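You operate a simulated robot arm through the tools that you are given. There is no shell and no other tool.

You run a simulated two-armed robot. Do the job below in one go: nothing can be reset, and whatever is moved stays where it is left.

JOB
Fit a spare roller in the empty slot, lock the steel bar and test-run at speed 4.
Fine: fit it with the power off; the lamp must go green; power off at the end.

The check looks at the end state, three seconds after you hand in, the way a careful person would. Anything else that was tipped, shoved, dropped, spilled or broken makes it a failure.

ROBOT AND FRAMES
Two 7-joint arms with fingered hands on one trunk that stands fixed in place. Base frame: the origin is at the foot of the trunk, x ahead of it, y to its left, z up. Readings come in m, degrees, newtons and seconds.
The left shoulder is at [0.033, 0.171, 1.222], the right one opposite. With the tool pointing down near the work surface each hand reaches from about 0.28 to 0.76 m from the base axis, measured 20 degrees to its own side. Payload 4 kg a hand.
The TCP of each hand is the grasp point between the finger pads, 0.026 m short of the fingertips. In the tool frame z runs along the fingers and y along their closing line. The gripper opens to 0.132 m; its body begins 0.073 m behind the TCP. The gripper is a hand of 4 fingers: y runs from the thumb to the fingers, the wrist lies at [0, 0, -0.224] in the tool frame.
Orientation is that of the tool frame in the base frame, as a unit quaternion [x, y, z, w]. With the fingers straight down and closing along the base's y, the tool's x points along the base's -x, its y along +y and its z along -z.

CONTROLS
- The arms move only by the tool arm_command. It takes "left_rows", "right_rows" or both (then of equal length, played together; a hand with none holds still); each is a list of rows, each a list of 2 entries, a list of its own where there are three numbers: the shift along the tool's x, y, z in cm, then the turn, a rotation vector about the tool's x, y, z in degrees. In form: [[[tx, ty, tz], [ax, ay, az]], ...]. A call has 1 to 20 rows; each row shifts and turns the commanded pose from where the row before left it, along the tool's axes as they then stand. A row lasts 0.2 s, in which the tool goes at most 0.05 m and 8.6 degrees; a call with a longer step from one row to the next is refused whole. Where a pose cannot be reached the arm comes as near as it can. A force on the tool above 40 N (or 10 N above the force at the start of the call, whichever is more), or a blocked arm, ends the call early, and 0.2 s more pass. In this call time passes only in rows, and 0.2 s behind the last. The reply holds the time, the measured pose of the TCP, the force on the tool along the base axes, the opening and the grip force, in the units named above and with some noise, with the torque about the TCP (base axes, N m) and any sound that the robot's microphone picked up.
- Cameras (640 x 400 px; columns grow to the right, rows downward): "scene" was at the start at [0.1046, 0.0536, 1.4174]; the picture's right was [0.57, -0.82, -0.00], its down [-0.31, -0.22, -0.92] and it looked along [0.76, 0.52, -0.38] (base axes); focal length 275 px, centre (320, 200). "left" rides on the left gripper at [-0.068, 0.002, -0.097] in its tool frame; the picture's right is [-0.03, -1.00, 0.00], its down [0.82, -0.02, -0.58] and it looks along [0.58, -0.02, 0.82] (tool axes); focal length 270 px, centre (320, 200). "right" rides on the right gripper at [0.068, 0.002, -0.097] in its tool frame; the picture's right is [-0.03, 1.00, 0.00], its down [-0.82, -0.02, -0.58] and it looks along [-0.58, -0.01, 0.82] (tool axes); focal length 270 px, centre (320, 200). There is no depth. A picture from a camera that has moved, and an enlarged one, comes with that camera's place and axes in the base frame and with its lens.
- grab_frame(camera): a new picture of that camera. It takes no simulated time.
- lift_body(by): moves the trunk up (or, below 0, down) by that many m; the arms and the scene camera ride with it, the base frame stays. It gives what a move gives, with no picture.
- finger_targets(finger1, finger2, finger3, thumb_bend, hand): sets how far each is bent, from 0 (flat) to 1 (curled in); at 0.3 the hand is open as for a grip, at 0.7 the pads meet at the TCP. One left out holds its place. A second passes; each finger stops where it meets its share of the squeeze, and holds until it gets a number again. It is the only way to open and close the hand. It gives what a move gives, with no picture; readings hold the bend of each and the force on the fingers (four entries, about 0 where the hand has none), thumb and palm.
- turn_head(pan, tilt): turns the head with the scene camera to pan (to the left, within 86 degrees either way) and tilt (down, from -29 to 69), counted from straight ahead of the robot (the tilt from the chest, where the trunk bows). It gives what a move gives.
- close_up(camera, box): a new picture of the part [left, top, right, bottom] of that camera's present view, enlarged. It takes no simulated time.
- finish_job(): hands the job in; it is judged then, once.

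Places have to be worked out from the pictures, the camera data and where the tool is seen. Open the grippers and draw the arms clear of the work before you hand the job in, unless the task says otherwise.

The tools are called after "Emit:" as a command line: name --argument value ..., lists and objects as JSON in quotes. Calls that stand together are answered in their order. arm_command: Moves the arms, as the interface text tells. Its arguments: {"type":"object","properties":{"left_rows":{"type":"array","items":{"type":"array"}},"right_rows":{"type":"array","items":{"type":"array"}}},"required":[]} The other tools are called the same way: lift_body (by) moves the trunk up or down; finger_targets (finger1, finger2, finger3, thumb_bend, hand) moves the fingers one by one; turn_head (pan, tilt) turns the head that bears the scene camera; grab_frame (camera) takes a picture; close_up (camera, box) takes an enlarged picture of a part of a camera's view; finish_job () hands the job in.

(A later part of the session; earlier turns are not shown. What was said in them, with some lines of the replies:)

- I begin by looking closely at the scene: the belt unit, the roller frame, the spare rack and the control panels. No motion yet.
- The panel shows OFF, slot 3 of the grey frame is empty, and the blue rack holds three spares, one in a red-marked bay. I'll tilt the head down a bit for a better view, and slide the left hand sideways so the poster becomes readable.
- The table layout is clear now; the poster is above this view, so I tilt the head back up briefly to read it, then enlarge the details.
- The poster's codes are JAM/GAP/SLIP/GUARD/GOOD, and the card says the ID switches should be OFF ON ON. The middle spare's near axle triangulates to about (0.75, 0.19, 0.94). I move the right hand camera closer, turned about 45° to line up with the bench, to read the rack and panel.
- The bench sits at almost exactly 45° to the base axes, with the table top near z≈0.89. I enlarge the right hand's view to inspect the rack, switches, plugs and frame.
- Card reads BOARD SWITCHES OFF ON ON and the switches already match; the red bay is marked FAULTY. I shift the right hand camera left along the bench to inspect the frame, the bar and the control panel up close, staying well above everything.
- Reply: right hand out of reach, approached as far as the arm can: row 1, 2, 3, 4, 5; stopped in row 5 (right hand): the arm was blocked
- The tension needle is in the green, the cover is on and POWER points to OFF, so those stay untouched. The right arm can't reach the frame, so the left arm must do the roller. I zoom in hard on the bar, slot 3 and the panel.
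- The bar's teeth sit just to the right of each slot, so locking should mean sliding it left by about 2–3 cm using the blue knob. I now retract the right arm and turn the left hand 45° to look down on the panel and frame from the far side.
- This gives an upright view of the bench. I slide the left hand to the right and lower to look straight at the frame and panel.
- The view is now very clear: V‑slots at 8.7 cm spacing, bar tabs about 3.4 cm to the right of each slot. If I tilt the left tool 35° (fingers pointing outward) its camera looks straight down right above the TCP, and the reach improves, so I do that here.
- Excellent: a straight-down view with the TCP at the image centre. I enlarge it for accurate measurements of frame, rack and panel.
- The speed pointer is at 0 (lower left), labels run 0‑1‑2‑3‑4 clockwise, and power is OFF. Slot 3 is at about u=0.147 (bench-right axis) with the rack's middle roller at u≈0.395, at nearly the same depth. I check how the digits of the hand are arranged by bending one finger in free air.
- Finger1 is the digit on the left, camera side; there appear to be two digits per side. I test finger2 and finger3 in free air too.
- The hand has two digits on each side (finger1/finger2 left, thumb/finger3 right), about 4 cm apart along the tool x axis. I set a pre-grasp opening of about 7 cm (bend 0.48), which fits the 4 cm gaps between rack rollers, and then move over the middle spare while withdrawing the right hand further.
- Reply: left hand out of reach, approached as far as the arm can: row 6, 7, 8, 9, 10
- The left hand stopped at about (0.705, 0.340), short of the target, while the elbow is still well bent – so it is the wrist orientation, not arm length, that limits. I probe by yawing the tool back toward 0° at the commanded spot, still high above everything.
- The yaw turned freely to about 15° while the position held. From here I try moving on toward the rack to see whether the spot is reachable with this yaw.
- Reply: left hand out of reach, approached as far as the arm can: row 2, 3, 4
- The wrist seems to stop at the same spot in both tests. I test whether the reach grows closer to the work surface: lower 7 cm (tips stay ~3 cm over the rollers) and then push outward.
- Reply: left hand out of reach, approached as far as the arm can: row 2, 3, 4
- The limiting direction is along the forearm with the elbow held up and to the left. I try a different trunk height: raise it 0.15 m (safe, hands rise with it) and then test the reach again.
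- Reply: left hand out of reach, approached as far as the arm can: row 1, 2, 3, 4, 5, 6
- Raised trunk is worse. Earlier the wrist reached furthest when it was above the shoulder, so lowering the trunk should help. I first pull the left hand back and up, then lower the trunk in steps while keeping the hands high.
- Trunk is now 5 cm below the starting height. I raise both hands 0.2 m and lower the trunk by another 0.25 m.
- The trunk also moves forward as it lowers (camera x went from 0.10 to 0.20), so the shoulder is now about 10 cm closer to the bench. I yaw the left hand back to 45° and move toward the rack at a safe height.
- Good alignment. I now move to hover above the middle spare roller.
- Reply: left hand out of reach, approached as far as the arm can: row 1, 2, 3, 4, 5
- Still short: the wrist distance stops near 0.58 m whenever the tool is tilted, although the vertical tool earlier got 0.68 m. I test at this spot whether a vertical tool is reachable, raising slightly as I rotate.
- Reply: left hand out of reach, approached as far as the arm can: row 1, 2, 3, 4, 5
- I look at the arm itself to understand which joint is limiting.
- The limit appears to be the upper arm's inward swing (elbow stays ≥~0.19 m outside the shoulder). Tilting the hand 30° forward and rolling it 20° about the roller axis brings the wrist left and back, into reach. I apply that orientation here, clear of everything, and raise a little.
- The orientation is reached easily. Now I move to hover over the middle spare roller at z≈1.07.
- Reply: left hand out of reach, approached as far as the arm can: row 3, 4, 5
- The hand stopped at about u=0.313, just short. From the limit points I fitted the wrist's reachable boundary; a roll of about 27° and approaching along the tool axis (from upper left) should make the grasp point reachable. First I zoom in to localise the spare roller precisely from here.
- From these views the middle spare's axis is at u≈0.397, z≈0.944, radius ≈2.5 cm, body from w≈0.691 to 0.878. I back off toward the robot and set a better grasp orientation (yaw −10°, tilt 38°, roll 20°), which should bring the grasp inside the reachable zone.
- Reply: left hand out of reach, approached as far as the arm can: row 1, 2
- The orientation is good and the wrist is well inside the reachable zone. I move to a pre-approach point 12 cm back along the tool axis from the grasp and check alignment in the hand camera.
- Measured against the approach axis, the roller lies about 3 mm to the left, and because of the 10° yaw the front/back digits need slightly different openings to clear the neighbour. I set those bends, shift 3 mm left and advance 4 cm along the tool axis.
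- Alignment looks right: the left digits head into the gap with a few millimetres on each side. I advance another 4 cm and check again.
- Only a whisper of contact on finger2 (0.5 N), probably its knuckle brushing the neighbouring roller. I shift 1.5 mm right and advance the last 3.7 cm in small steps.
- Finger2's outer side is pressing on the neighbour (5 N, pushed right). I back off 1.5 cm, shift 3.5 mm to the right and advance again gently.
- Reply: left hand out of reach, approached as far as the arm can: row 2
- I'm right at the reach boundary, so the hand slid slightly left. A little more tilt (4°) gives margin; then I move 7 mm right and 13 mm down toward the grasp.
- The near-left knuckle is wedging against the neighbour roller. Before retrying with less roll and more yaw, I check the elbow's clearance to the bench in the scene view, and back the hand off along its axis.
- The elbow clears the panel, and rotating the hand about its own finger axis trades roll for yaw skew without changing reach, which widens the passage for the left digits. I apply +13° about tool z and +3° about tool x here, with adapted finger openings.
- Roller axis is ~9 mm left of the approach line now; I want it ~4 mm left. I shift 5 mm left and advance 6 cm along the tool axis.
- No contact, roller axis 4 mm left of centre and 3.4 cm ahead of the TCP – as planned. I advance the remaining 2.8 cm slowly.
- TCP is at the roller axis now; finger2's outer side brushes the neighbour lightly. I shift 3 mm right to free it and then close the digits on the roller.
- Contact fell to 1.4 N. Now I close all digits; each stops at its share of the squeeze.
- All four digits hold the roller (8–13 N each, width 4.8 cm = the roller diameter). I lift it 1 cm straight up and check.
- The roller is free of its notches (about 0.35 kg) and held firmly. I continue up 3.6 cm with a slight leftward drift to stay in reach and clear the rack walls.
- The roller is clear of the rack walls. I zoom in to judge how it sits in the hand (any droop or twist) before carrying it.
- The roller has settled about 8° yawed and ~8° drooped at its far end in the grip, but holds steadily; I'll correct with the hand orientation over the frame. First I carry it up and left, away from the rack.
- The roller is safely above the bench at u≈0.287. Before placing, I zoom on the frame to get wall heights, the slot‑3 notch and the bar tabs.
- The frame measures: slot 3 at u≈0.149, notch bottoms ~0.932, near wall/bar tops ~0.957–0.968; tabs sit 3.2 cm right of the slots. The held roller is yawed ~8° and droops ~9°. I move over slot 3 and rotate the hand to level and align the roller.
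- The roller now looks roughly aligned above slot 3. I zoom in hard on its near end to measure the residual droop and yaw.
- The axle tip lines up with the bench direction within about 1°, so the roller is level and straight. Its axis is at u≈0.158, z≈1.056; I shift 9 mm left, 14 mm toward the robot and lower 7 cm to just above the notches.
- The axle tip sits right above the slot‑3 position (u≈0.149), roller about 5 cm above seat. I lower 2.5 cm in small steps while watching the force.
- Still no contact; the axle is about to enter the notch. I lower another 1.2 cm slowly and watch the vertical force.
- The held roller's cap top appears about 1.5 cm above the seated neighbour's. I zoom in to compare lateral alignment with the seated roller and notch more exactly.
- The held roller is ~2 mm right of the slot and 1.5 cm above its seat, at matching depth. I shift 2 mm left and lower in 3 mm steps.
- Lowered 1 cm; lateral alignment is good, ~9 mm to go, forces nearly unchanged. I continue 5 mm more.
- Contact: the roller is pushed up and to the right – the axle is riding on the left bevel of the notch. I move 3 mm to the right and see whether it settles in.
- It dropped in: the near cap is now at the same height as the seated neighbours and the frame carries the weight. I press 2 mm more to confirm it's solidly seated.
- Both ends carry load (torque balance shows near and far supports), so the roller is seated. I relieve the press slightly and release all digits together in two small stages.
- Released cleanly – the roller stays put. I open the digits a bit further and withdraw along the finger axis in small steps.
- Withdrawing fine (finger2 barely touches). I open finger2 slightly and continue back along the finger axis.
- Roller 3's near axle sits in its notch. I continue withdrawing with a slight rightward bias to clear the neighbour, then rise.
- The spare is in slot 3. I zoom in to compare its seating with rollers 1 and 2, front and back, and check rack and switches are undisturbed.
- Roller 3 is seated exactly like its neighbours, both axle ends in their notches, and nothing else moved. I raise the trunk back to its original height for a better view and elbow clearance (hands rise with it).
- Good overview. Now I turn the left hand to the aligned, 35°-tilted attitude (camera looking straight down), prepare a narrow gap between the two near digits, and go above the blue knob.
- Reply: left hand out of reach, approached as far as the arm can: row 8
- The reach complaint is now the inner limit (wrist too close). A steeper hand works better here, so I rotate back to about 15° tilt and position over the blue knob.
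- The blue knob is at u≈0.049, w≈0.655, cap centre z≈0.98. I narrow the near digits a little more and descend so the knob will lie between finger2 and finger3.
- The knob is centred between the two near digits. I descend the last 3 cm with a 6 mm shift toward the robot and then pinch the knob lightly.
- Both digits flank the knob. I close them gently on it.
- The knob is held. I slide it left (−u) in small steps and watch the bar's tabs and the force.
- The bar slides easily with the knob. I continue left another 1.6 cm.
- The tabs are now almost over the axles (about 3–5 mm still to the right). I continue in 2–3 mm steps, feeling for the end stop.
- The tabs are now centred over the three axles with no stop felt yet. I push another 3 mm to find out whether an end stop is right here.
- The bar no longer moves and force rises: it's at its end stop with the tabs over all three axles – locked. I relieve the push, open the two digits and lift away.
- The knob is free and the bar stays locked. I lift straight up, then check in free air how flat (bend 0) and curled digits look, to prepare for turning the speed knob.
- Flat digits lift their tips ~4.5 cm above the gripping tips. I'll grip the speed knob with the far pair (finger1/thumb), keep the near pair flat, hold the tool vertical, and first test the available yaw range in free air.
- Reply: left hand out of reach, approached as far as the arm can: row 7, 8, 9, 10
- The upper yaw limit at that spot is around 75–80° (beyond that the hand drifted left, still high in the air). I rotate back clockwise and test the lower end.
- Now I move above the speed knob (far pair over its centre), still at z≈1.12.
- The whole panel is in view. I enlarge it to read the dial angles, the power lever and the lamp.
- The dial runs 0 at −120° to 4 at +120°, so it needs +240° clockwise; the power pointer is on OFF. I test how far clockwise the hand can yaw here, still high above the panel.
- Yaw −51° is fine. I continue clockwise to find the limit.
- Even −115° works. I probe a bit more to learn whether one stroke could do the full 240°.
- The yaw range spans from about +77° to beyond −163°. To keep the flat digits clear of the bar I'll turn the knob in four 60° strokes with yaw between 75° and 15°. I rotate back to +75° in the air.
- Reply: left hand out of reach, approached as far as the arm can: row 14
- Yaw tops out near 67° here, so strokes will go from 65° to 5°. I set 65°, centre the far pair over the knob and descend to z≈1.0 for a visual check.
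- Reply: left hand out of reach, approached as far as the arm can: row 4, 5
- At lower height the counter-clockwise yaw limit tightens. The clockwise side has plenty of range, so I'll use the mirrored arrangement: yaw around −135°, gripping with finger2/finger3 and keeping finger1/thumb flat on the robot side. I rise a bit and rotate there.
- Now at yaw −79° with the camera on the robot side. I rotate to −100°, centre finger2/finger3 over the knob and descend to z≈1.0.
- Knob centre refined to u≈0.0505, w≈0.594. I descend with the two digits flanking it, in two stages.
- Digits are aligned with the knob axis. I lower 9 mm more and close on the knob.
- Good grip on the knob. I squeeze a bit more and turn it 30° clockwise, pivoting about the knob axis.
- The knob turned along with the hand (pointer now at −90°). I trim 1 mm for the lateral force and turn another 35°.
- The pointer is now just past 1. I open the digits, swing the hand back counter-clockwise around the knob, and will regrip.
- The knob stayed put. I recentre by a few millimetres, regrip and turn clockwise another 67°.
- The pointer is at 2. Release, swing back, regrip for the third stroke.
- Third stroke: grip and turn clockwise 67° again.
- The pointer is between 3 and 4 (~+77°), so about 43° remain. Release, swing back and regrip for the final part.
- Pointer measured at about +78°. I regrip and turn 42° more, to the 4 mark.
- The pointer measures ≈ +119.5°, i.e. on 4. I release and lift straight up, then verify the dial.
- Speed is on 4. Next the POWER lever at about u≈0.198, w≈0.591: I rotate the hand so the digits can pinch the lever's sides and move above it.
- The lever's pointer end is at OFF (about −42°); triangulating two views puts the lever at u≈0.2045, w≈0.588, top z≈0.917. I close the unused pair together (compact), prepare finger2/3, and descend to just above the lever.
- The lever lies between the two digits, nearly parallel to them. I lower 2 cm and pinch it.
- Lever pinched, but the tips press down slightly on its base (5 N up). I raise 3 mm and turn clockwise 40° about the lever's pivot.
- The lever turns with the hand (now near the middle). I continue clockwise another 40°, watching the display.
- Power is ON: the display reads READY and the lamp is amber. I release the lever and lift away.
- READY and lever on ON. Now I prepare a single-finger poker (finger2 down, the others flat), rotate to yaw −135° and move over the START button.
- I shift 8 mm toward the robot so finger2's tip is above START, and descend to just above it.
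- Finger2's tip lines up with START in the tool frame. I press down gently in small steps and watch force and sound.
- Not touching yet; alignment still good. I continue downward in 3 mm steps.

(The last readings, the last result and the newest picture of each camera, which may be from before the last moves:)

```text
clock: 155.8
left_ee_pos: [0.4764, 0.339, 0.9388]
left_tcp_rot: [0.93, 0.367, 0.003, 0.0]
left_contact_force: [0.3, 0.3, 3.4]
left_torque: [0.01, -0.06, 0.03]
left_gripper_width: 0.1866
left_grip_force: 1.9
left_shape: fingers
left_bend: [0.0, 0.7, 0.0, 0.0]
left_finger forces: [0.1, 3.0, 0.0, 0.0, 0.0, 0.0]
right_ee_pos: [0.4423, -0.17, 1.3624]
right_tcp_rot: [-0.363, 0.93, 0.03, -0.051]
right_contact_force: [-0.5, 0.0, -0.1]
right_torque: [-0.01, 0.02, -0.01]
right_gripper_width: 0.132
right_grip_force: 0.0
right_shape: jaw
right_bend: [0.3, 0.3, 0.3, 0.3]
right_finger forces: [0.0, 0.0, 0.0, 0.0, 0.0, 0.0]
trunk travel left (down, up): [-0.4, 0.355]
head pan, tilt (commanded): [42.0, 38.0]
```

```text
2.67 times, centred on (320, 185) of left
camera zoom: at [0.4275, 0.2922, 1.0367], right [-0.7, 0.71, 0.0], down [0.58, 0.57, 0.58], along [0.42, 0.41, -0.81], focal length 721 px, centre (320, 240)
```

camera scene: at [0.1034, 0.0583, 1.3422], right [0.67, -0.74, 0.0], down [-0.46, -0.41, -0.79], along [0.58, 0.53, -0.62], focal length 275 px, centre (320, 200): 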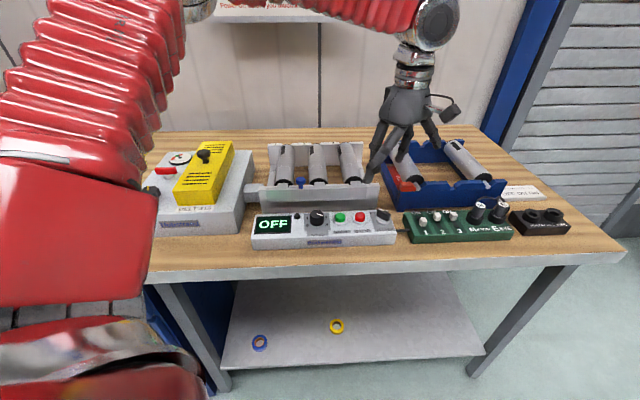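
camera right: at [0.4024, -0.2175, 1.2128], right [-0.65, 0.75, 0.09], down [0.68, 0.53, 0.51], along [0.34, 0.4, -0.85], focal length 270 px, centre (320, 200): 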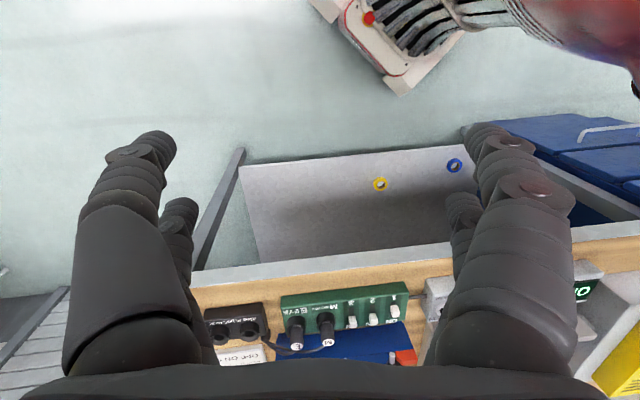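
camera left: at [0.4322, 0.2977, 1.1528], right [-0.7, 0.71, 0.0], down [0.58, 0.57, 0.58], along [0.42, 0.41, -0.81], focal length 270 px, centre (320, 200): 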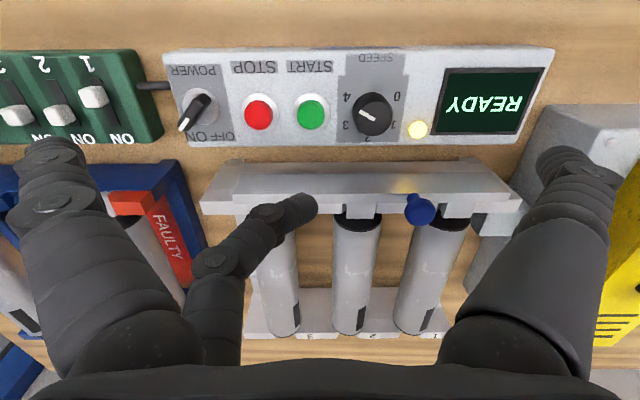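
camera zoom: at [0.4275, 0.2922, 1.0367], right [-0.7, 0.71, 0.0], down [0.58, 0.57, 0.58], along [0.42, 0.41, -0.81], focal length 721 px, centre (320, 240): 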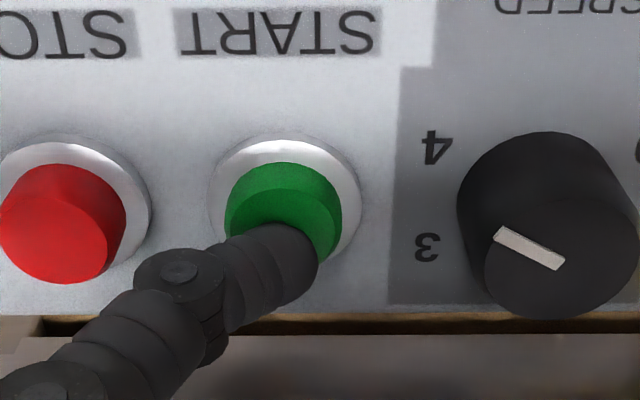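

START registered – the display shows TESTING. I lift the finger away and watch the result.

Emit:
arm_command --left_rows '[[[0, 0, -1.0], [0, 0, 0]], [[0, 0, -3.0], [0, 0, 0]], [[0, 0, -4.0], [0, 0, 0]]]'

Emit:
close_up --camera "scene" --box '[240, 150, 420, 260]'

Emit:
grab_frame --camera "scene"

```text
clock: 156.6
left_ee_pos: [0.4765, 0.3378, 1.0208]
left_tcp_rot: [0.931, 0.366, 0.003, 0.0]
left_contact_force: [-0.3, 0.5, 0.1]
left_torque: [0.0, 0.0, -0.06]
left_gripper_width: 0.1867
left_grip_force: 0.1
left_shape: fingers
left_bend: [0.0, 0.7, 0.0, 0.0]
left_finger forces: [0.0, 0.1, 0.0, 0.0, 0.0, 0.0]
right_ee_pos: [0.441, -0.1701, 1.3609]
right_tcp_rot: [-0.362, 0.93, 0.03, -0.052]
right_contact_force: [0.3, 0.2, 1.1]
right_torque: [-0.01, -0.03, 0.01]
right_gripper_width: 0.1319
right_grip_force: 0.1
right_shape: jaw
right_bend: [0.3, 0.3, 0.3, 0.3]
right_finger forces: [0.1, 0.1, 0.0, 0.0, 0.1, 0.1]
trunk travel left (down, up): [-0.4, 0.355]
head pan, tilt (commanded): [42.0, 38.0]
```

```text
3.56 times, centred on (330, 205) of scene
camera zoom: at [0.1016, 0.0584, 1.3425], right [0.67, -0.74, 0.0], down [-0.46, -0.41, -0.79], along [0.59, 0.53, -0.62], focal length 976 px, centre (284, 182)
```

zoom: 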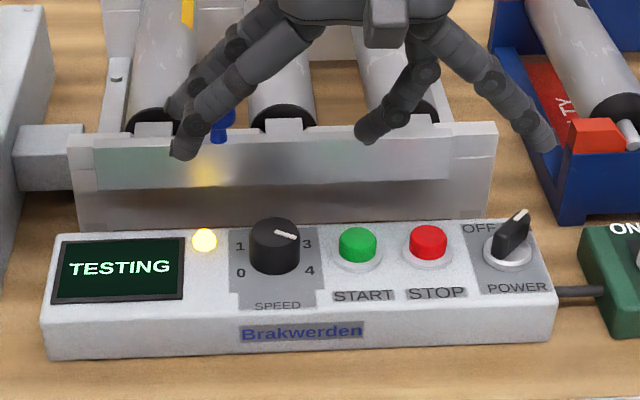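

```text
taken
camera scene: at [0.1016, 0.0584, 1.3425], right [0.67, -0.74, 0.0], down [-0.46, -0.41, -0.79], along [0.59, 0.53, -0.62], focal length 275 px, centre (320, 200)
```

scene: 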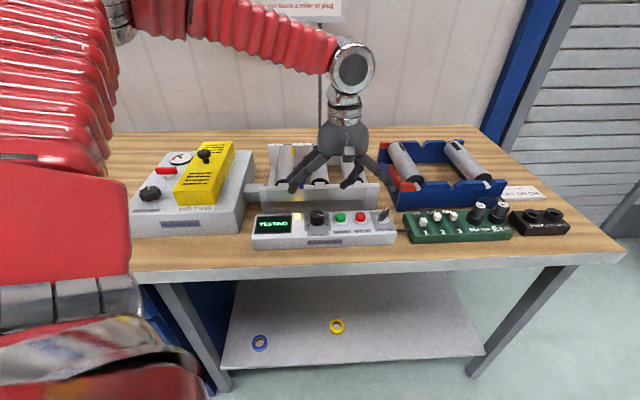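

Still TESTING with amber lamp. I wait two seconds and look again.

Emit:
arm_command --left_rows '[[[0, 0, 0], [0, 0, 0]], [[0, 0, 0], [0, 0, 0]], [[0, 0, 0], [0, 0, 0]], [[0, 0, 0], [0, 0, 0]], [[0, 0, 0], [0, 0, 0]], [[0, 0, 0], [0, 0, 0]], [[0, 0, 0], [0, 0, 0]], [[0, 0, 0], [0, 0, 0]], [[0, 0, 0], [0, 0, 0]]]'

Emit:
close_up --camera "scene" --box '[240, 120, 420, 260]'

Emit:
grab_frame --camera "left"

```text
clock: 158.6
left_ee_pos: [0.4767, 0.3388, 1.0198]
left_tcp_rot: [0.931, 0.366, 0.002, 0.001]
left_contact_force: [1.3, 0.4, 0.2]
left_torque: [0.0, 0.02, 0.0]
left_gripper_width: 0.1869
left_grip_force: 0.0
left_shape: fingers
left_bend: [0.0, 0.7, 0.0, 0.0]
left_finger forces: [0.0, 0.0, 0.1, 0.0, 0.0, 0.1]
right_ee_pos: [0.4422, -0.1701, 1.3617]
right_tcp_rot: [-0.363, 0.93, 0.03, -0.051]
right_contact_force: [0.0, -0.5, 0.6]
right_torque: [0.01, 0.02, -0.03]
right_gripper_width: 0.132
right_grip_force: 0.1
right_shape: jaw
right_bend: [0.3, 0.3, 0.3, 0.3]
right_finger forces: [0.0, 0.0, 0.0, 0.1, 0.0, 0.0]
trunk travel left (down, up): [-0.4, 0.355]
head pan, tilt (commanded): [42.0, 38.0]
```

```text
2.86 times, centred on (330, 190) of scene
camera zoom: at [0.1023, 0.0587, 1.3424], right [0.67, -0.74, 0.0], down [-0.46, -0.41, -0.79], along [0.59, 0.53, -0.62], focal length 784 px, centre (291, 229)
```

zoom: 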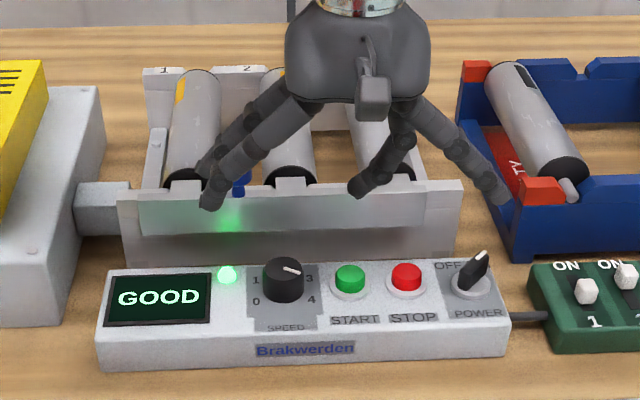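

```text
taken
camera left: at [0.4276, 0.2914, 1.1171], right [-0.7, 0.71, 0.0], down [0.58, 0.57, 0.58], along [0.42, 0.41, -0.81], focal length 270 px, centre (320, 200)
```

left: 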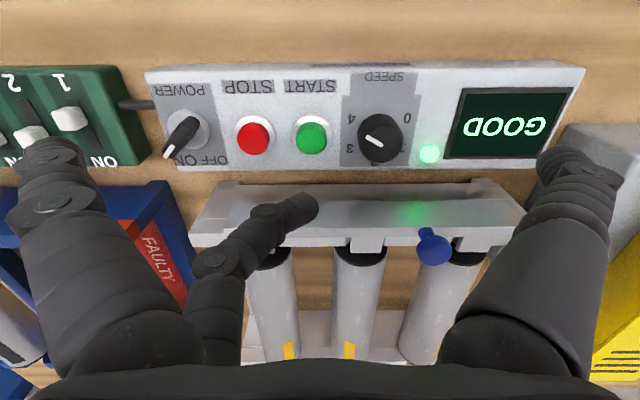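

Test result: GOOD, and the lamp is green. I check whether the rollers are still turning before shutting down.

Emit:
arm_command --left_rows '[[[0, 0, -1], [0, 0, 0]], [[0, 0, -1], [0, 0, 0]]]'

Emit:
close_up --camera "scene" --box '[240, 120, 420, 260]'

Emit:
close_up --camera "left" --box '[200, 240, 480, 370]'

```text
clock: 159.2
left_ee_pos: [0.4755, 0.3391, 1.0406]
left_tcp_rot: [0.93, 0.366, 0.002, 0.0]
left_contact_force: [0.8, 0.2, 0.0]
left_torque: [0.01, -0.03, 0.03]
left_gripper_width: 0.1868
left_grip_force: 0.1
left_shape: fingers
left_bend: [0.0, 0.7, 0.0, 0.0]
left_finger forces: [0.1, 0.0, 0.0, 0.1, 0.1, 0.0]
right_ee_pos: [0.4423, -0.1699, 1.3618]
right_tcp_rot: [-0.364, 0.93, 0.03, -0.051]
right_contact_force: [0.0, 0.1, 0.4]
right_torque: [-0.01, 0.03, 0.01]
right_gripper_width: 0.1319
right_grip_force: 0.0
right_shape: jaw
right_bend: [0.3, 0.3, 0.3, 0.3]
right_finger forces: [0.0, 0.0, 0.1, 0.0, 0.0, 0.0]
trunk travel left (down, up): [-0.4, 0.355]
head pan, tilt (commanded): [42.0, 38.0]
```

```text
2.86 times, centred on (330, 190) of scene
camera zoom: at [0.1022, 0.0587, 1.3424], right [0.67, -0.74, 0.0], down [-0.46, -0.41, -0.79], along [0.59, 0.53, -0.62], focal length 784 px, centre (291, 229)
```

zoom: 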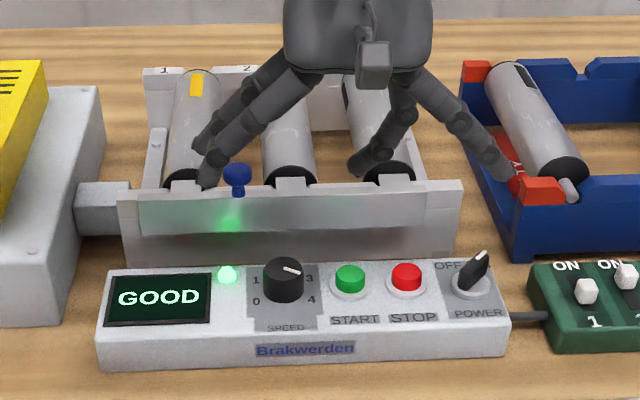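

```text
2.29 times, centred on (340, 305) of left
camera zoom: at [0.4268, 0.2919, 1.1374], right [-0.7, 0.71, 0.0], down [0.58, 0.57, 0.58], along [0.42, 0.41, -0.81], focal length 618 px, centre (274, -40)
```

zoom: 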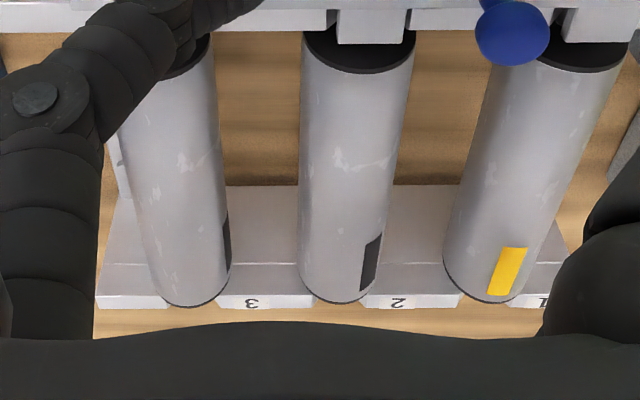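

The rollers are spinning properly. Now I shut down: compact hand again, yaw −179° over the POWER lever (its present alignment).

Emit:
arm_command --left_rows '[[[0, 0, -2], [0, 0, 0]], [[0, 0, 0], [0, 0, 7]], [[0, 0, 0], [0, 0, 7]], [[0, 0, 0], [0, 0, 7]], [[0, 0, 0], [0, 0, 7]], [[0, 0, 0], [0, 0, 7]], [[0, 0, 0], [0, 0, 7]], [[2.35, 2.3, 0], [0, 0, 0]], [[2.35, 2.3, 0], [0, 0, 0]], [[2.35, 2.3, 0], [0, 0, 0]]]'

Emit:
finger_targets --hand "left" --finger1 0.66 --finger2 0.58 --finger3 0.58 --thumb_bend 0.66

Emit:
grab_frame --camera "left"

Emit:
close_up --camera "left" --box '[230, 80, 410, 210]'

```text
clock: 161.4
left_ee_pos: [0.5499, 0.2712, 1.0596]
left_tcp_rot: [1.0, 0.008, 0.001, -0.001]
left_contact_force: [-0.3, -0.5, 0.2]
left_torque: [0.02, 0.01, 0.0]
left_gripper_width: 0.1867
left_grip_force: 0.1
left_shape: fingers
left_bend: [0.0, 0.7, 0.0, 0.0]
left_finger forces: [0.0, 0.0, 0.0, 0.0, 0.0, 0.0]
right_ee_pos: [0.4433, -0.1712, 1.3606]
right_tcp_rot: [-0.363, 0.93, 0.03, -0.051]
right_contact_force: [0.1, -0.3, 0.0]
right_torque: [0.03, 0.01, 0.0]
right_gripper_width: 0.132
right_grip_force: 0.1
right_shape: jaw
right_bend: [0.3, 0.3, 0.3, 0.3]
right_finger forces: [0.0, 0.0, 0.0, 0.1, 0.0, 0.1]
trunk travel left (down, up): [-0.4, 0.355]
head pan, tilt (commanded): [42.0, 38.0]
```

```text
clock: 162.4
left_ee_pos: [0.5488, 0.2726, 1.0599]
left_tcp_rot: [1.0, 0.008, 0.001, -0.001]
left_contact_force: [-0.2, -0.9, -0.3]
left_torque: [0.01, -0.01, 0.04]
left_gripper_width: 0.0138
left_grip_force: 0.1
left_shape: fingers
left_bend: [0.66, 0.57, 0.57, 0.66]
left_finger forces: [0.0, 0.1, 0.1, 0.0, 0.0, 0.0]
right_ee_pos: [0.4428, -0.17, 1.362]
right_tcp_rot: [-0.364, 0.929, 0.029, -0.051]
right_contact_force: [0.3, -0.5, -0.5]
right_torque: [-0.02, 0.02, -0.03]
right_gripper_width: 0.1321
right_grip_force: 0.1
right_shape: jaw
right_bend: [0.3, 0.3, 0.3, 0.3]
right_finger forces: [0.0, 0.0, 0.0, 0.0, 0.1, 0.0]
trunk travel left (down, up): [-0.4, 0.355]
head pan, tilt (commanded): [42.0, 38.0]
```

```text
taken
camera left: at [0.4806, 0.2704, 1.1573], right [-0.04, 1.0, 0.0], down [0.81, 0.03, 0.58], along [0.58, 0.03, -0.81], focal length 270 px, centre (320, 200)
```

left: 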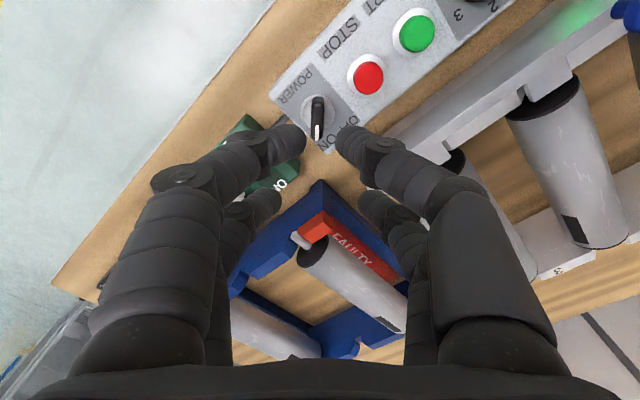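

```text
3.08 times, centred on (320, 145) of left
camera zoom: at [0.4806, 0.2704, 1.1573], right [-0.04, 1.0, 0.0], down [0.81, 0.03, 0.58], along [0.58, 0.03, -0.81], focal length 832 px, centre (320, 369)
```

zoom: 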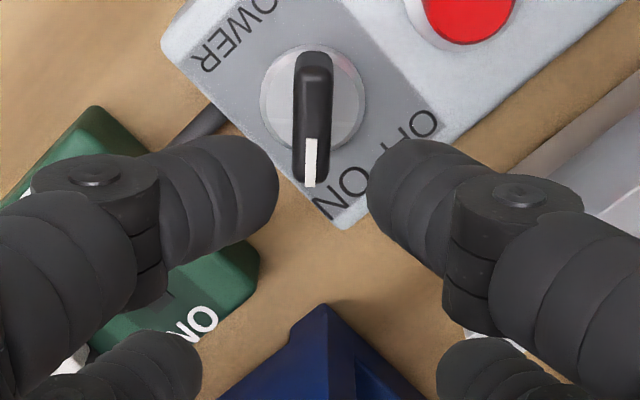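

The lever is aligned with the hand again. I descend to the same grip height as before and pinch it.

Emit:
arm_command --left_rows '[[[-0.18, 0.1, 3.5], [0, 0, 0]], [[0, 0, 3.5], [0, 0, 0]], [[0, 0, 3.0], [0, 0, 0]], [[0, 0, 1.2], [0, 0, 0]], [[0, 0, 1.0], [0, 0, 0]]]'

Emit:
close_up --camera "left" --box '[220, 110, 420, 250]'

```text
clock: 163.6
left_ee_pos: [0.5449, 0.271, 0.9383]
left_tcp_rot: [1.0, 0.008, 0.001, 0.0]
left_contact_force: [-0.5, -0.9, 0.0]
left_torque: [0.06, 0.02, -0.01]
left_gripper_width: 0.0138
left_grip_force: 0.1
left_shape: fingers
left_bend: [0.66, 0.57, 0.57, 0.66]
left_finger forces: [0.1, 0.0, 0.1, 0.0, 0.0, 0.0]
right_ee_pos: [0.4408, -0.1701, 1.3614]
right_tcp_rot: [-0.362, 0.93, 0.031, -0.052]
right_contact_force: [-0.3, 0.3, -0.1]
right_torque: [0.01, 0.03, 0.02]
right_gripper_width: 0.1318
right_grip_force: 0.1
right_shape: jaw
right_bend: [0.3, 0.3, 0.3, 0.3]
right_finger forces: [0.1, 0.0, 0.0, 0.0, 0.0, 0.0]
trunk travel left (down, up): [-0.4, 0.355]
head pan, tilt (commanded): [42.0, 38.0]
```

```text
2.86 times, centred on (320, 180) of left
camera zoom: at [0.4777, 0.2689, 1.0351], right [-0.04, 1.0, 0.0], down [0.81, 0.03, 0.58], along [0.58, 0.03, -0.81], focal length 772 px, centre (320, 257)
```

zoom: 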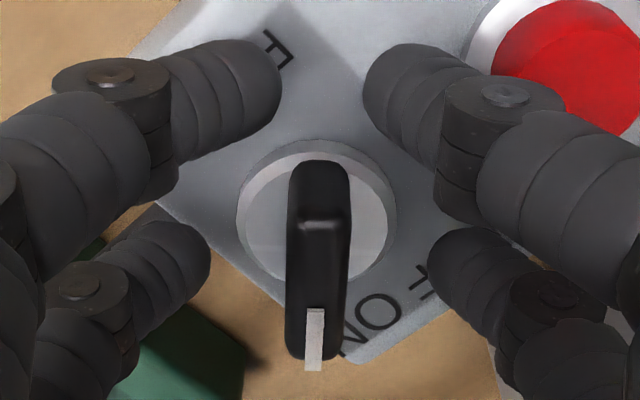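

Pinch and rotate counter-clockwise about the lever's pivot, 80° in total.

Emit:
finger_targets --hand "left" --finger2 0.73 --finger3 0.73

Emit:
arm_command --left_rows '[[[0, 0.189, 0], [0, 0, -8]], [[0, 0.189, 0], [0, 0, -8]], [[0, 0.189, 0], [0, 0, -8]], [[0, 0.189, 0], [0, 0, -8]], [[0, 0.189, 0], [0, 0, -8]]]'

Emit:
close_up --camera "left" --box '[220, 110, 420, 250]'

Emit:
close_up --camera "scene" --box '[240, 150, 440, 260]'

```text
clock: 164.6
left_ee_pos: [0.5452, 0.2719, 0.9371]
left_tcp_rot: [1.0, 0.008, 0.002, 0.0]
left_contact_force: [-0.7, -1.0, -5.4]
left_torque: [0.02, 0.11, -0.01]
left_gripper_width: 0.0138
left_grip_force: 4.5
left_shape: fingers
left_bend: [0.66, 0.7, 0.71, 0.66]
left_finger forces: [0.0, 4.5, 3.9, 0.0, 0.0, 0.0]
right_ee_pos: [0.4425, -0.1705, 1.363]
right_tcp_rot: [-0.363, 0.93, 0.031, -0.051]
right_contact_force: [0.2, -0.1, -0.5]
right_torque: [-0.02, -0.01, 0.01]
right_gripper_width: 0.132
right_grip_force: 0.1
right_shape: jaw
right_bend: [0.3, 0.3, 0.3, 0.3]
right_finger forces: [0.1, 0.1, 0.0, 0.0, 0.0, 0.0]
trunk travel left (down, up): [-0.4, 0.355]
head pan, tilt (commanded): [42.0, 38.0]
```

```text
clock: 165.8
left_ee_pos: [0.5488, 0.2625, 0.9383]
left_tcp_rot: [0.936, 0.351, 0.002, 0.001]
left_contact_force: [-0.3, -3.1, -3.5]
left_torque: [-0.11, 0.09, -0.05]
left_gripper_width: 0.014
left_grip_force: 4.0
left_shape: fingers
left_bend: [0.66, 0.7, 0.71, 0.66]
left_finger forces: [0.0, 5.3, 3.1, 0.1, 0.0, 0.0]
right_ee_pos: [0.443, -0.1705, 1.3614]
right_tcp_rot: [-0.362, 0.93, 0.031, -0.051]
right_contact_force: [0.0, -0.2, 0.0]
right_torque: [0.01, 0.0, -0.03]
right_gripper_width: 0.132
right_grip_force: 0.1
right_shape: jaw
right_bend: [0.3, 0.3, 0.3, 0.3]
right_finger forces: [0.0, 0.0, 0.0, 0.0, 0.0, 0.0]
trunk travel left (down, up): [-0.4, 0.355]
head pan, tilt (commanded): [42.0, 38.0]
```

```text
2.86 times, centred on (320, 180) of left
camera zoom: at [0.4989, 0.2167, 1.0351], right [-0.68, 0.74, 0.0], down [0.6, 0.55, 0.58], along [0.43, 0.39, -0.81], focal length 772 px, centre (320, 257)
```

zoom: 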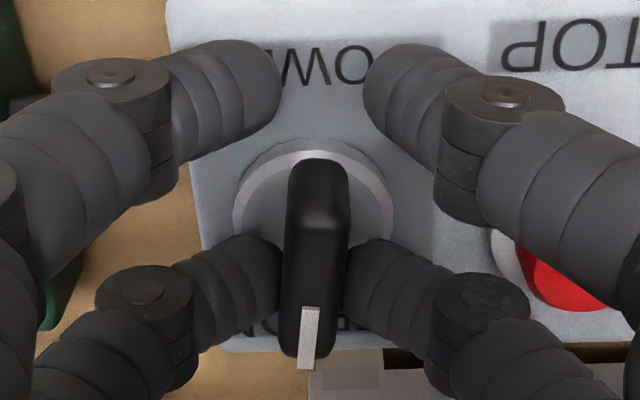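

```text
3.20 times, centred on (340, 205) of scene
camera zoom: at [0.1028, 0.0584, 1.3423], right [0.67, -0.74, 0.0], down [-0.46, -0.41, -0.79], along [0.58, 0.53, -0.62], focal length 879 px, centre (256, 184)
```

zoom: 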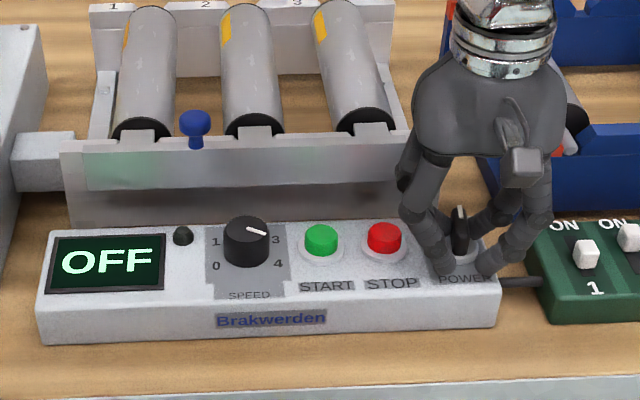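

The display already reads OFF and the lamp is dark. I continue turning so the lever rests fully on the OFF mark.

Emit:
arm_command --left_rows '[[[0, 0.189, 0], [0, 0, -8]], [[0, 0.189, 0], [0, 0, -8]], [[0, 0.189, 0], [0, 0, -8]], [[0, 0.189, 0], [0, 0, -8]], [[0, 0.189, 0], [0, 0, -8]]]'

Emit:
close_up --camera "left" --box '[220, 110, 420, 250]'

Emit:
close_up --camera "scene" --box '[240, 150, 440, 260]'

```text
clock: 167.0
left_ee_pos: [0.5578, 0.2577, 0.9382]
left_tcp_rot: [0.76, 0.65, 0.002, 0.001]
left_contact_force: [-0.2, -0.7, -1.9]
left_torque: [-0.08, 0.0, 0.04]
left_gripper_width: 0.0138
left_grip_force: 4.4
left_shape: fingers
left_bend: [0.66, 0.71, 0.71, 0.66]
left_finger forces: [0.0, 4.4, 4.6, 0.0, 0.0, 0.0]
right_ee_pos: [0.4427, -0.1713, 1.3613]
right_tcp_rot: [-0.363, 0.93, 0.03, -0.051]
right_contact_force: [-0.9, 0.6, 0.3]
right_torque: [-0.01, -0.02, -0.02]
right_gripper_width: 0.1319
right_grip_force: 0.1
right_shape: jaw
right_bend: [0.3, 0.3, 0.3, 0.3]
right_finger forces: [0.1, 0.0, 0.0, 0.0, 0.0, 0.0]
trunk travel left (down, up): [-0.4, 0.355]
head pan, tilt (commanded): [42.0, 38.0]
```

```text
2.86 times, centred on (320, 180) of left
camera zoom: at [0.5487, 0.1898, 1.035], right [-0.99, 0.13, 0.0], down [0.1, 0.81, 0.58], along [0.08, 0.57, -0.81], focal length 772 px, centre (320, 257)
```

zoom: 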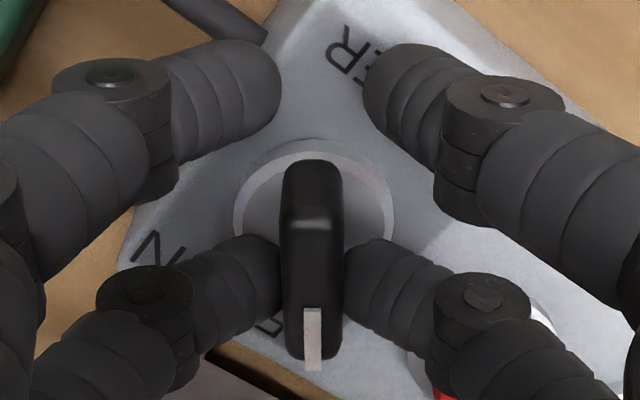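

```text
3.20 times, centred on (340, 205) of scene
camera zoom: at [0.1025, 0.0586, 1.3424], right [0.67, -0.74, 0.0], down [-0.46, -0.41, -0.79], along [0.58, 0.53, -0.62], focal length 879 px, centre (256, 184)
```

zoom: 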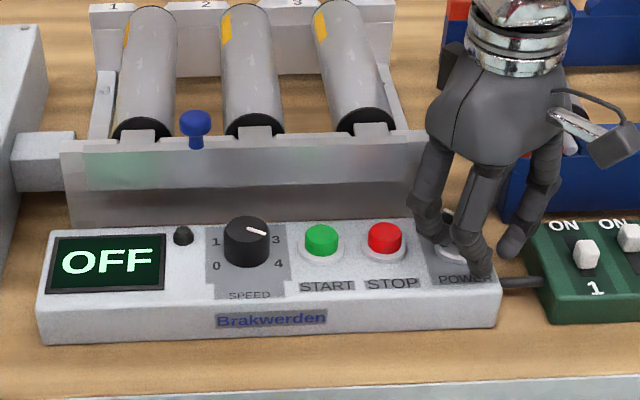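

The lever is at about −36°; initially it was at about −42°. I turn 8° more to its stop, then release and rise.

Emit:
arm_command --left_rows '[[[0, 0.14, 0], [0, 0, -6]], [[0, 0.07, 0], [0, 0, -3]]]'

Emit:
finger_targets --hand "left" --finger2 0.58 --finger3 0.58

Emit:
arm_command --left_rows '[[[0, 0, -1.5], [0, 0, 0]], [[0, 0, -3.5], [0, 0, 0]], [[0, 0, -4], [0, 0, 0]], [[0, 0, -4], [0, 0, 0]], [[0, 0, -4], [0, 0, 0]]]'

Emit:
grab_frame --camera "left"

Emit:
close_up --camera "scene" --box '[240, 150, 440, 260]'

```text
clock: 167.6
left_ee_pos: [0.5585, 0.2564, 0.9372]
left_tcp_rot: [0.706, 0.708, 0.002, 0.001]
left_contact_force: [1.4, -1.9, -2.0]
left_torque: [-0.06, -0.03, -0.02]
left_gripper_width: 0.0141
left_grip_force: 4.7
left_shape: fingers
left_bend: [0.66, 0.71, 0.71, 0.66]
left_finger forces: [0.1, 5.4, 3.7, 0.0, 0.1, 0.0]
right_ee_pos: [0.4418, -0.1697, 1.3618]
right_tcp_rot: [-0.363, 0.93, 0.031, -0.051]
right_contact_force: [1.0, 0.0, 0.6]
right_torque: [0.0, -0.01, -0.02]
right_gripper_width: 0.1319
right_grip_force: 0.1
right_shape: jaw
right_bend: [0.3, 0.3, 0.3, 0.3]
right_finger forces: [0.0, 0.0, 0.1, 0.0, 0.0, 0.0]
trunk travel left (down, up): [-0.4, 0.355]
head pan, tilt (commanded): [42.0, 38.0]
```

```text
clock: 168.6
left_ee_pos: [0.5594, 0.2575, 0.9381]
left_tcp_rot: [0.707, 0.707, 0.002, 0.001]
left_contact_force: [0.1, 0.5, 0.5]
left_torque: [0.0, -0.02, 0.0]
left_gripper_width: 0.014
left_grip_force: 0.0
left_shape: fingers
left_bend: [0.66, 0.57, 0.57, 0.66]
left_finger forces: [0.0, 0.0, 0.0, 0.1, 0.0, 0.0]
right_ee_pos: [0.4415, -0.1702, 1.3607]
right_tcp_rot: [-0.363, 0.93, 0.031, -0.051]
right_contact_force: [0.3, 0.1, -0.1]
right_torque: [-0.04, -0.02, 0.0]
right_gripper_width: 0.1317
right_grip_force: 0.2
right_shape: jaw
right_bend: [0.3, 0.3, 0.3, 0.3]
right_finger forces: [0.0, 0.1, 0.0, 0.1, 0.0, 0.0]
trunk travel left (down, up): [-0.4, 0.355]
head pan, tilt (commanded): [42.0, 38.0]
```

```text
clock: 169.8
left_ee_pos: [0.5606, 0.2557, 1.1088]
left_tcp_rot: [0.707, 0.707, 0.002, 0.0]
left_contact_force: [0.0, -0.2, 0.2]
left_torque: [-0.03, 0.01, 0.03]
left_gripper_width: 0.0138
left_grip_force: 0.1
left_shape: fingers
left_bend: [0.66, 0.57, 0.57, 0.66]
left_finger forces: [0.1, 0.0, 0.1, 0.0, 0.0, 0.0]
right_ee_pos: [0.4412, -0.1703, 1.3615]
right_tcp_rot: [-0.363, 0.93, 0.03, -0.051]
right_contact_force: [0.0, 0.6, 0.3]
right_torque: [0.01, 0.06, 0.01]
right_gripper_width: 0.1316
right_grip_force: 0.0
right_shape: jaw
right_bend: [0.3, 0.3, 0.3, 0.3]
right_finger forces: [0.1, 0.0, 0.0, 0.1, 0.1, 0.0]
trunk travel left (down, up): [-0.4, 0.355]
head pan, tilt (commanded): [42.0, 38.0]
```

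```text
taken
camera left: at [0.5617, 0.1891, 1.2061], right [-1.0, -0.03, 0.0], down [-0.02, 0.82, 0.58], along [-0.01, 0.58, -0.82], focal length 270 px, centre (320, 200)
```

left: 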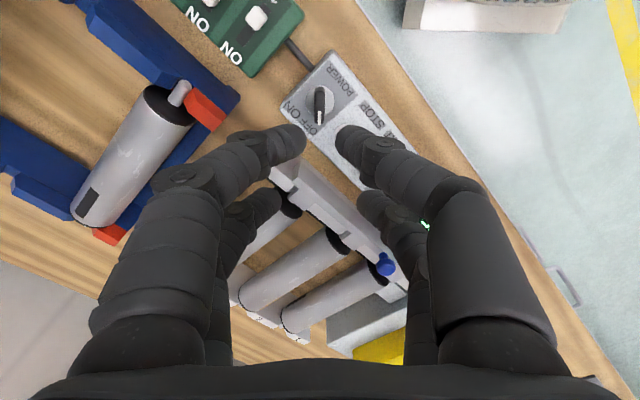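

```text
3.20 times, centred on (340, 205) of scene
camera zoom: at [0.102, 0.0585, 1.3424], right [0.67, -0.74, 0.0], down [-0.46, -0.41, -0.79], along [0.59, 0.53, -0.62], focal length 879 px, centre (256, 184)
```

zoom: 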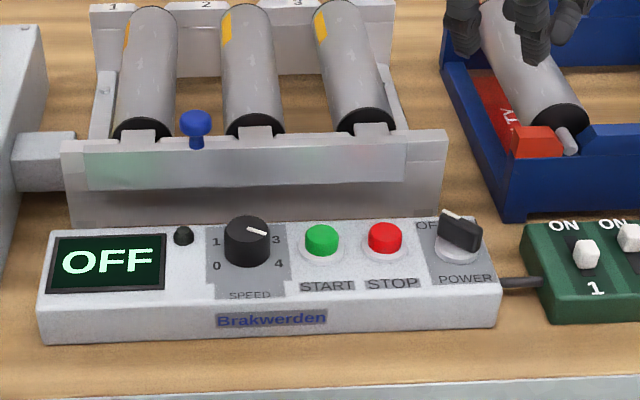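

Everything is shut down: display OFF, lamp dark, lever on OFF, bar locked, three rollers in place. I raise and retract the left arm toward its starting pose and open the hand.

Emit:
arm_command --left_rows '[[[0, 0, -4], [0, 0, 0]], [[0, 0, -4], [0, 0, 0]], [[0, 0, -4], [0, 0, 0]], [[0, 0, -4], [0, 0, 0]], [[0, 0, -3], [0, 0, 0]], [[0, 0, 0], [0, 0, -8.2]], [[0, 0, 0], [0, 0, -8.2]], [[0, 0, 0], [0, 0, -8.2]], [[0, 0, 0], [0, 0, -8.2]], [[0, 0, 0], [0, 0, -8.2]], [[0, 0, 0], [0, 0, -8.2]], [[0, 0, 0], [0, 0, -8.2]], [[0, 0, 0], [0, 0, -8.2]], [[0, 0, 0], [0, 0, -8.2]], [[0, 0, 0], [0, 0, -8.2]], [[0, 0, 0], [0, 0, -8]]]'

Emit:
finger_targets --hand "left" --finger1 0.3 --finger2 0.3 --finger3 0.3 --thumb_bend 0.3

Emit:
grab_frame --camera "scene"

```text
clock: 173.2
left_ee_pos: [0.5424, 0.2647, 1.288]
left_tcp_rot: [0.0, 1.0, 0.001, 0.002]
left_contact_force: [0.2, -0.1, 0.3]
left_torque: [0.01, -0.01, -0.02]
left_gripper_width: 0.0137
left_grip_force: 0.0
left_shape: fingers
left_bend: [0.66, 0.57, 0.57, 0.66]
left_finger forces: [0.1, 0.1, 0.0, 0.0, 0.0, 0.0]
left hand out of reach, approached as far as the arm can: row 4, 5
right_ee_pos: [0.4419, -0.1707, 1.3609]
right_tcp_rot: [-0.364, 0.929, 0.031, -0.051]
right_contact_force: [0.1, 0.9, -0.1]
right_torque: [0.0, -0.01, 0.0]
right_gripper_width: 0.1321
right_grip_force: 0.0
right_shape: jaw
right_bend: [0.3, 0.3, 0.3, 0.3]
right_finger forces: [0.1, 0.0, 0.1, 0.0, 0.0, 0.1]
trunk travel left (down, up): [-0.4, 0.355]
head pan, tilt (commanded): [42.0, 38.0]
```

```text
clock: 174.2
left_ee_pos: [0.5418, 0.2639, 1.288]
left_tcp_rot: [0.0, 1.0, 0.001, 0.003]
left_contact_force: [0.0, 0.1, -0.8]
left_torque: [-0.05, -0.02, 0.0]
left_gripper_width: 0.1324
left_grip_force: 0.2
left_shape: fingers
left_bend: [0.3, 0.3, 0.3, 0.3]
left_finger forces: [0.0, 0.1, 0.0, 0.1, 0.1, 0.0]
right_ee_pos: [0.4413, -0.1698, 1.3618]
right_tcp_rot: [-0.363, 0.93, 0.03, -0.051]
right_contact_force: [0.3, 0.1, 0.1]
right_torque: [-0.02, 0.0, 0.02]
right_gripper_width: 0.1315
right_grip_force: 0.0
right_shape: jaw
right_bend: [0.3, 0.3, 0.3, 0.3]
right_finger forces: [0.0, 0.0, 0.0, 0.0, 0.1, 0.1]
trunk travel left (down, up): [-0.4, 0.355]
head pan, tilt (commanded): [42.0, 38.0]
```

```text
taken
camera scene: at [0.1024, 0.0587, 1.3424], right [0.67, -0.74, 0.0], down [-0.46, -0.41, -0.79], along [0.59, 0.53, -0.62], focal length 275 px, centre (320, 200)
```

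scene: 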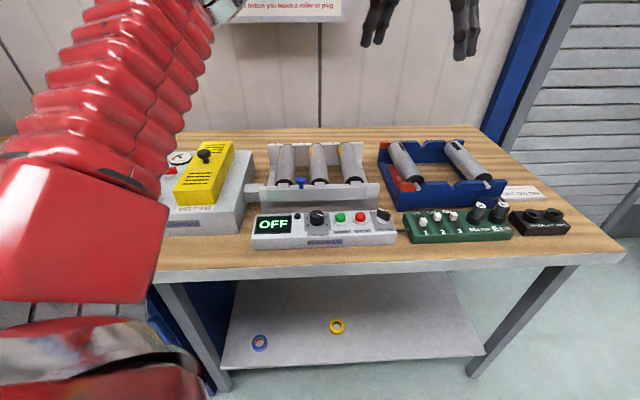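

I move the left hand back to about its starting pose, high and clear, then do a last inspection of the bench.

Emit:
arm_command --left_rows '[[[2.2, 3.8, -0.6], [0, 0, 0]], [[2.2, 3.8, -0.6], [0, 0, 0]], [[2.2, 3.8, -0.6], [0, 0, 0]], [[2.2, 3.8, -0.6], [0, 0, 0]], [[2.2, 3.8, -0.6], [0, 0, 0]]]'

Emit:
turn_head --pan 38 --tilt 38

Emit:
grab_frame --camera "scene"

Emit:
close_up --camera "scene" --box '[220, 120, 420, 260]'

Emit:
close_up --camera "scene" --box '[380, 120, 600, 260]'

Emit:
close_up --camera "scene" --box '[100, 120, 300, 260]'

```text
clock: 175.4
left_ee_pos: [0.4302, 0.4562, 1.3182]
left_tcp_rot: [0.001, 1.0, 0.001, 0.002]
left_contact_force: [0.0, 0.4, 0.3]
left_torque: [-0.03, -0.03, 0.05]
left_gripper_width: 0.1326
left_grip_force: 0.0
left_shape: fingers
left_bend: [0.3, 0.3, 0.3, 0.3]
left_finger forces: [0.1, 0.0, 0.1, 0.0, 0.1, 0.1]
right_ee_pos: [0.4417, -0.1695, 1.3626]
right_tcp_rot: [-0.364, 0.93, 0.03, -0.051]
right_contact_force: [-0.1, 0.3, 0.6]
right_torque: [-0.01, -0.04, 0.01]
right_gripper_width: 0.1319
right_grip_force: 0.0
right_shape: jaw
right_bend: [0.3, 0.3, 0.3, 0.3]
right_finger forces: [0.0, 0.0, 0.0, 0.0, 0.1, 0.1]
trunk travel left (down, up): [-0.4, 0.355]
head pan, tilt (commanded): [42.0, 38.0]
```

```text
clock: 176.0
left_ee_pos: [0.4327, 0.4543, 1.3181]
left_tcp_rot: [0.0, 1.0, 0.0, 0.001]
left_contact_force: [0.5, 0.5, -0.4]
left_torque: [0.03, -0.03, -0.01]
left_gripper_width: 0.1326
left_grip_force: 0.0
left_shape: fingers
left_bend: [0.3, 0.3, 0.3, 0.3]
left_finger forces: [0.0, 0.0, 0.1, 0.0, 0.1, 0.0]
right_ee_pos: [0.4423, -0.1707, 1.3617]
right_tcp_rot: [-0.362, 0.93, 0.031, -0.051]
right_contact_force: [0.0, 0.5, -0.7]
right_torque: [-0.02, 0.02, -0.01]
right_gripper_width: 0.132
right_grip_force: 0.1
right_shape: jaw
right_bend: [0.3, 0.3, 0.3, 0.3]
right_finger forces: [0.1, 0.0, 0.1, 0.0, 0.0, 0.1]
trunk travel left (down, up): [-0.4, 0.355]
head pan, tilt (commanded): [38.0, 38.0]
```

```text
taken
camera scene: at [0.1063, 0.0539, 1.3423], right [0.62, -0.79, 0.0], down [-0.49, -0.38, -0.79], along [0.62, 0.49, -0.62], focal length 275 px, centre (320, 200)
```

scene: 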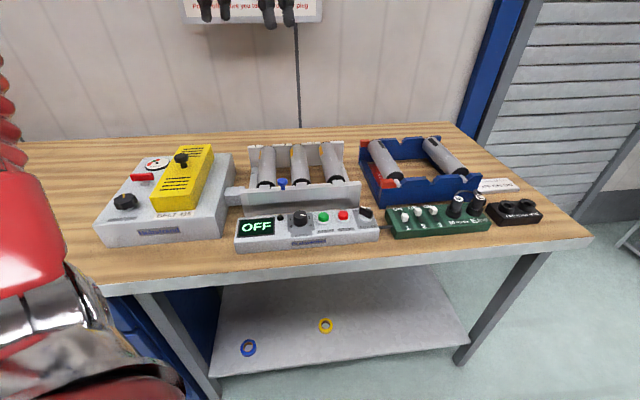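

```text
2.86 times, centred on (320, 190) of scene
camera zoom: at [0.1063, 0.0539, 1.3423], right [0.62, -0.79, 0.0], down [-0.49, -0.38, -0.79], along [0.62, 0.49, -0.62], focal length 784 px, centre (320, 229)
```

zoom: 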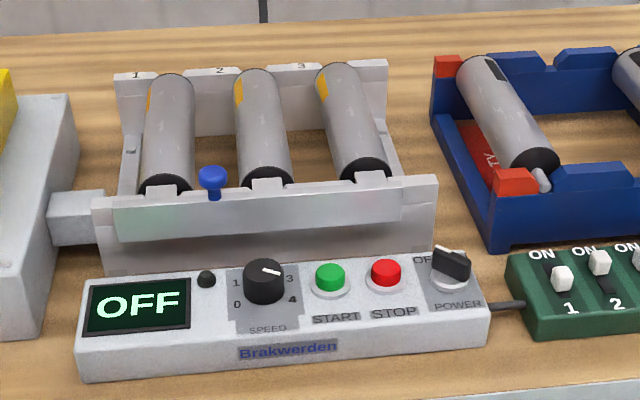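

```text
2.86 times, centred on (490, 190) of scene
camera zoom: at [0.1063, 0.0539, 1.3423], right [0.62, -0.79, 0.0], down [-0.49, -0.38, -0.79], along [0.62, 0.49, -0.62], focal length 784 px, centre (-166, 229)
```

zoom: 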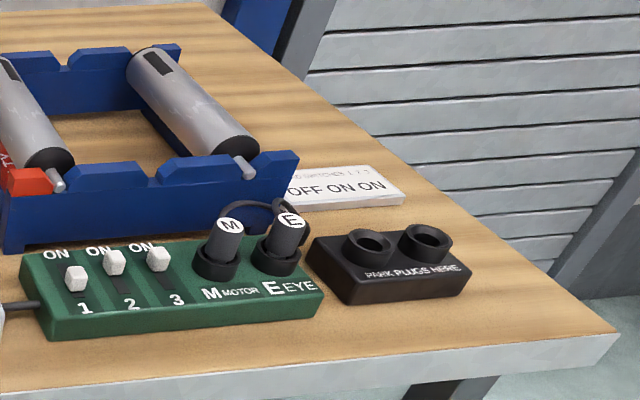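

```text
2.86 times, centred on (200, 190) of scene
camera zoom: at [0.1063, 0.0539, 1.3423], right [0.62, -0.79, 0.0], down [-0.49, -0.38, -0.79], along [0.62, 0.49, -0.62], focal length 784 px, centre (663, 229)
```

zoom: 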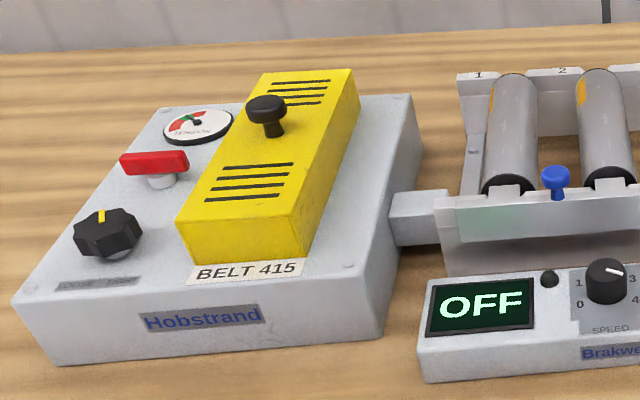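

Final check: three rollers seated, bar locked with its tabs over the axles, speed dial on 4, the test gave GOOD with a green lamp, and power is now OFF. The rack, switches, plugs and belt unit are unchanged, and both hands are open and clear, so I hand in.

Emit:
finish_job

```text
The job is handed in.
```

The middle spare roller from the rack is in slot 3, the steel bar is locked, and the test run at speed 4 came up GOOD with a green lamp. I've handed the job in; no verdict came back.

- **Roller:** fitted with the power off. It sits level with rollers 1 and 2, with both axle ends in their notches. I left the roller in the red FAULTY bay where it was.
- **Bar:** slid left to its end stop, so its tabs cover all three axles.
- **Test:** power on gave READY, START gave TESTING, then GOOD.
- **Shutdown:** I turned the power off directly and did not press STOP first. The display reads OFF and the lamp is dark. The speed dial is still on 4.

While I was picking up the spare, one finger pressed the faulty roller a few times, up to about 9 N. While fitting it, the same finger touched roller 2 in the frame with about 2.5 N. In the last pictures both rollers are seated as before, and nothing else on the bench looks moved. Both hands are open and clear.
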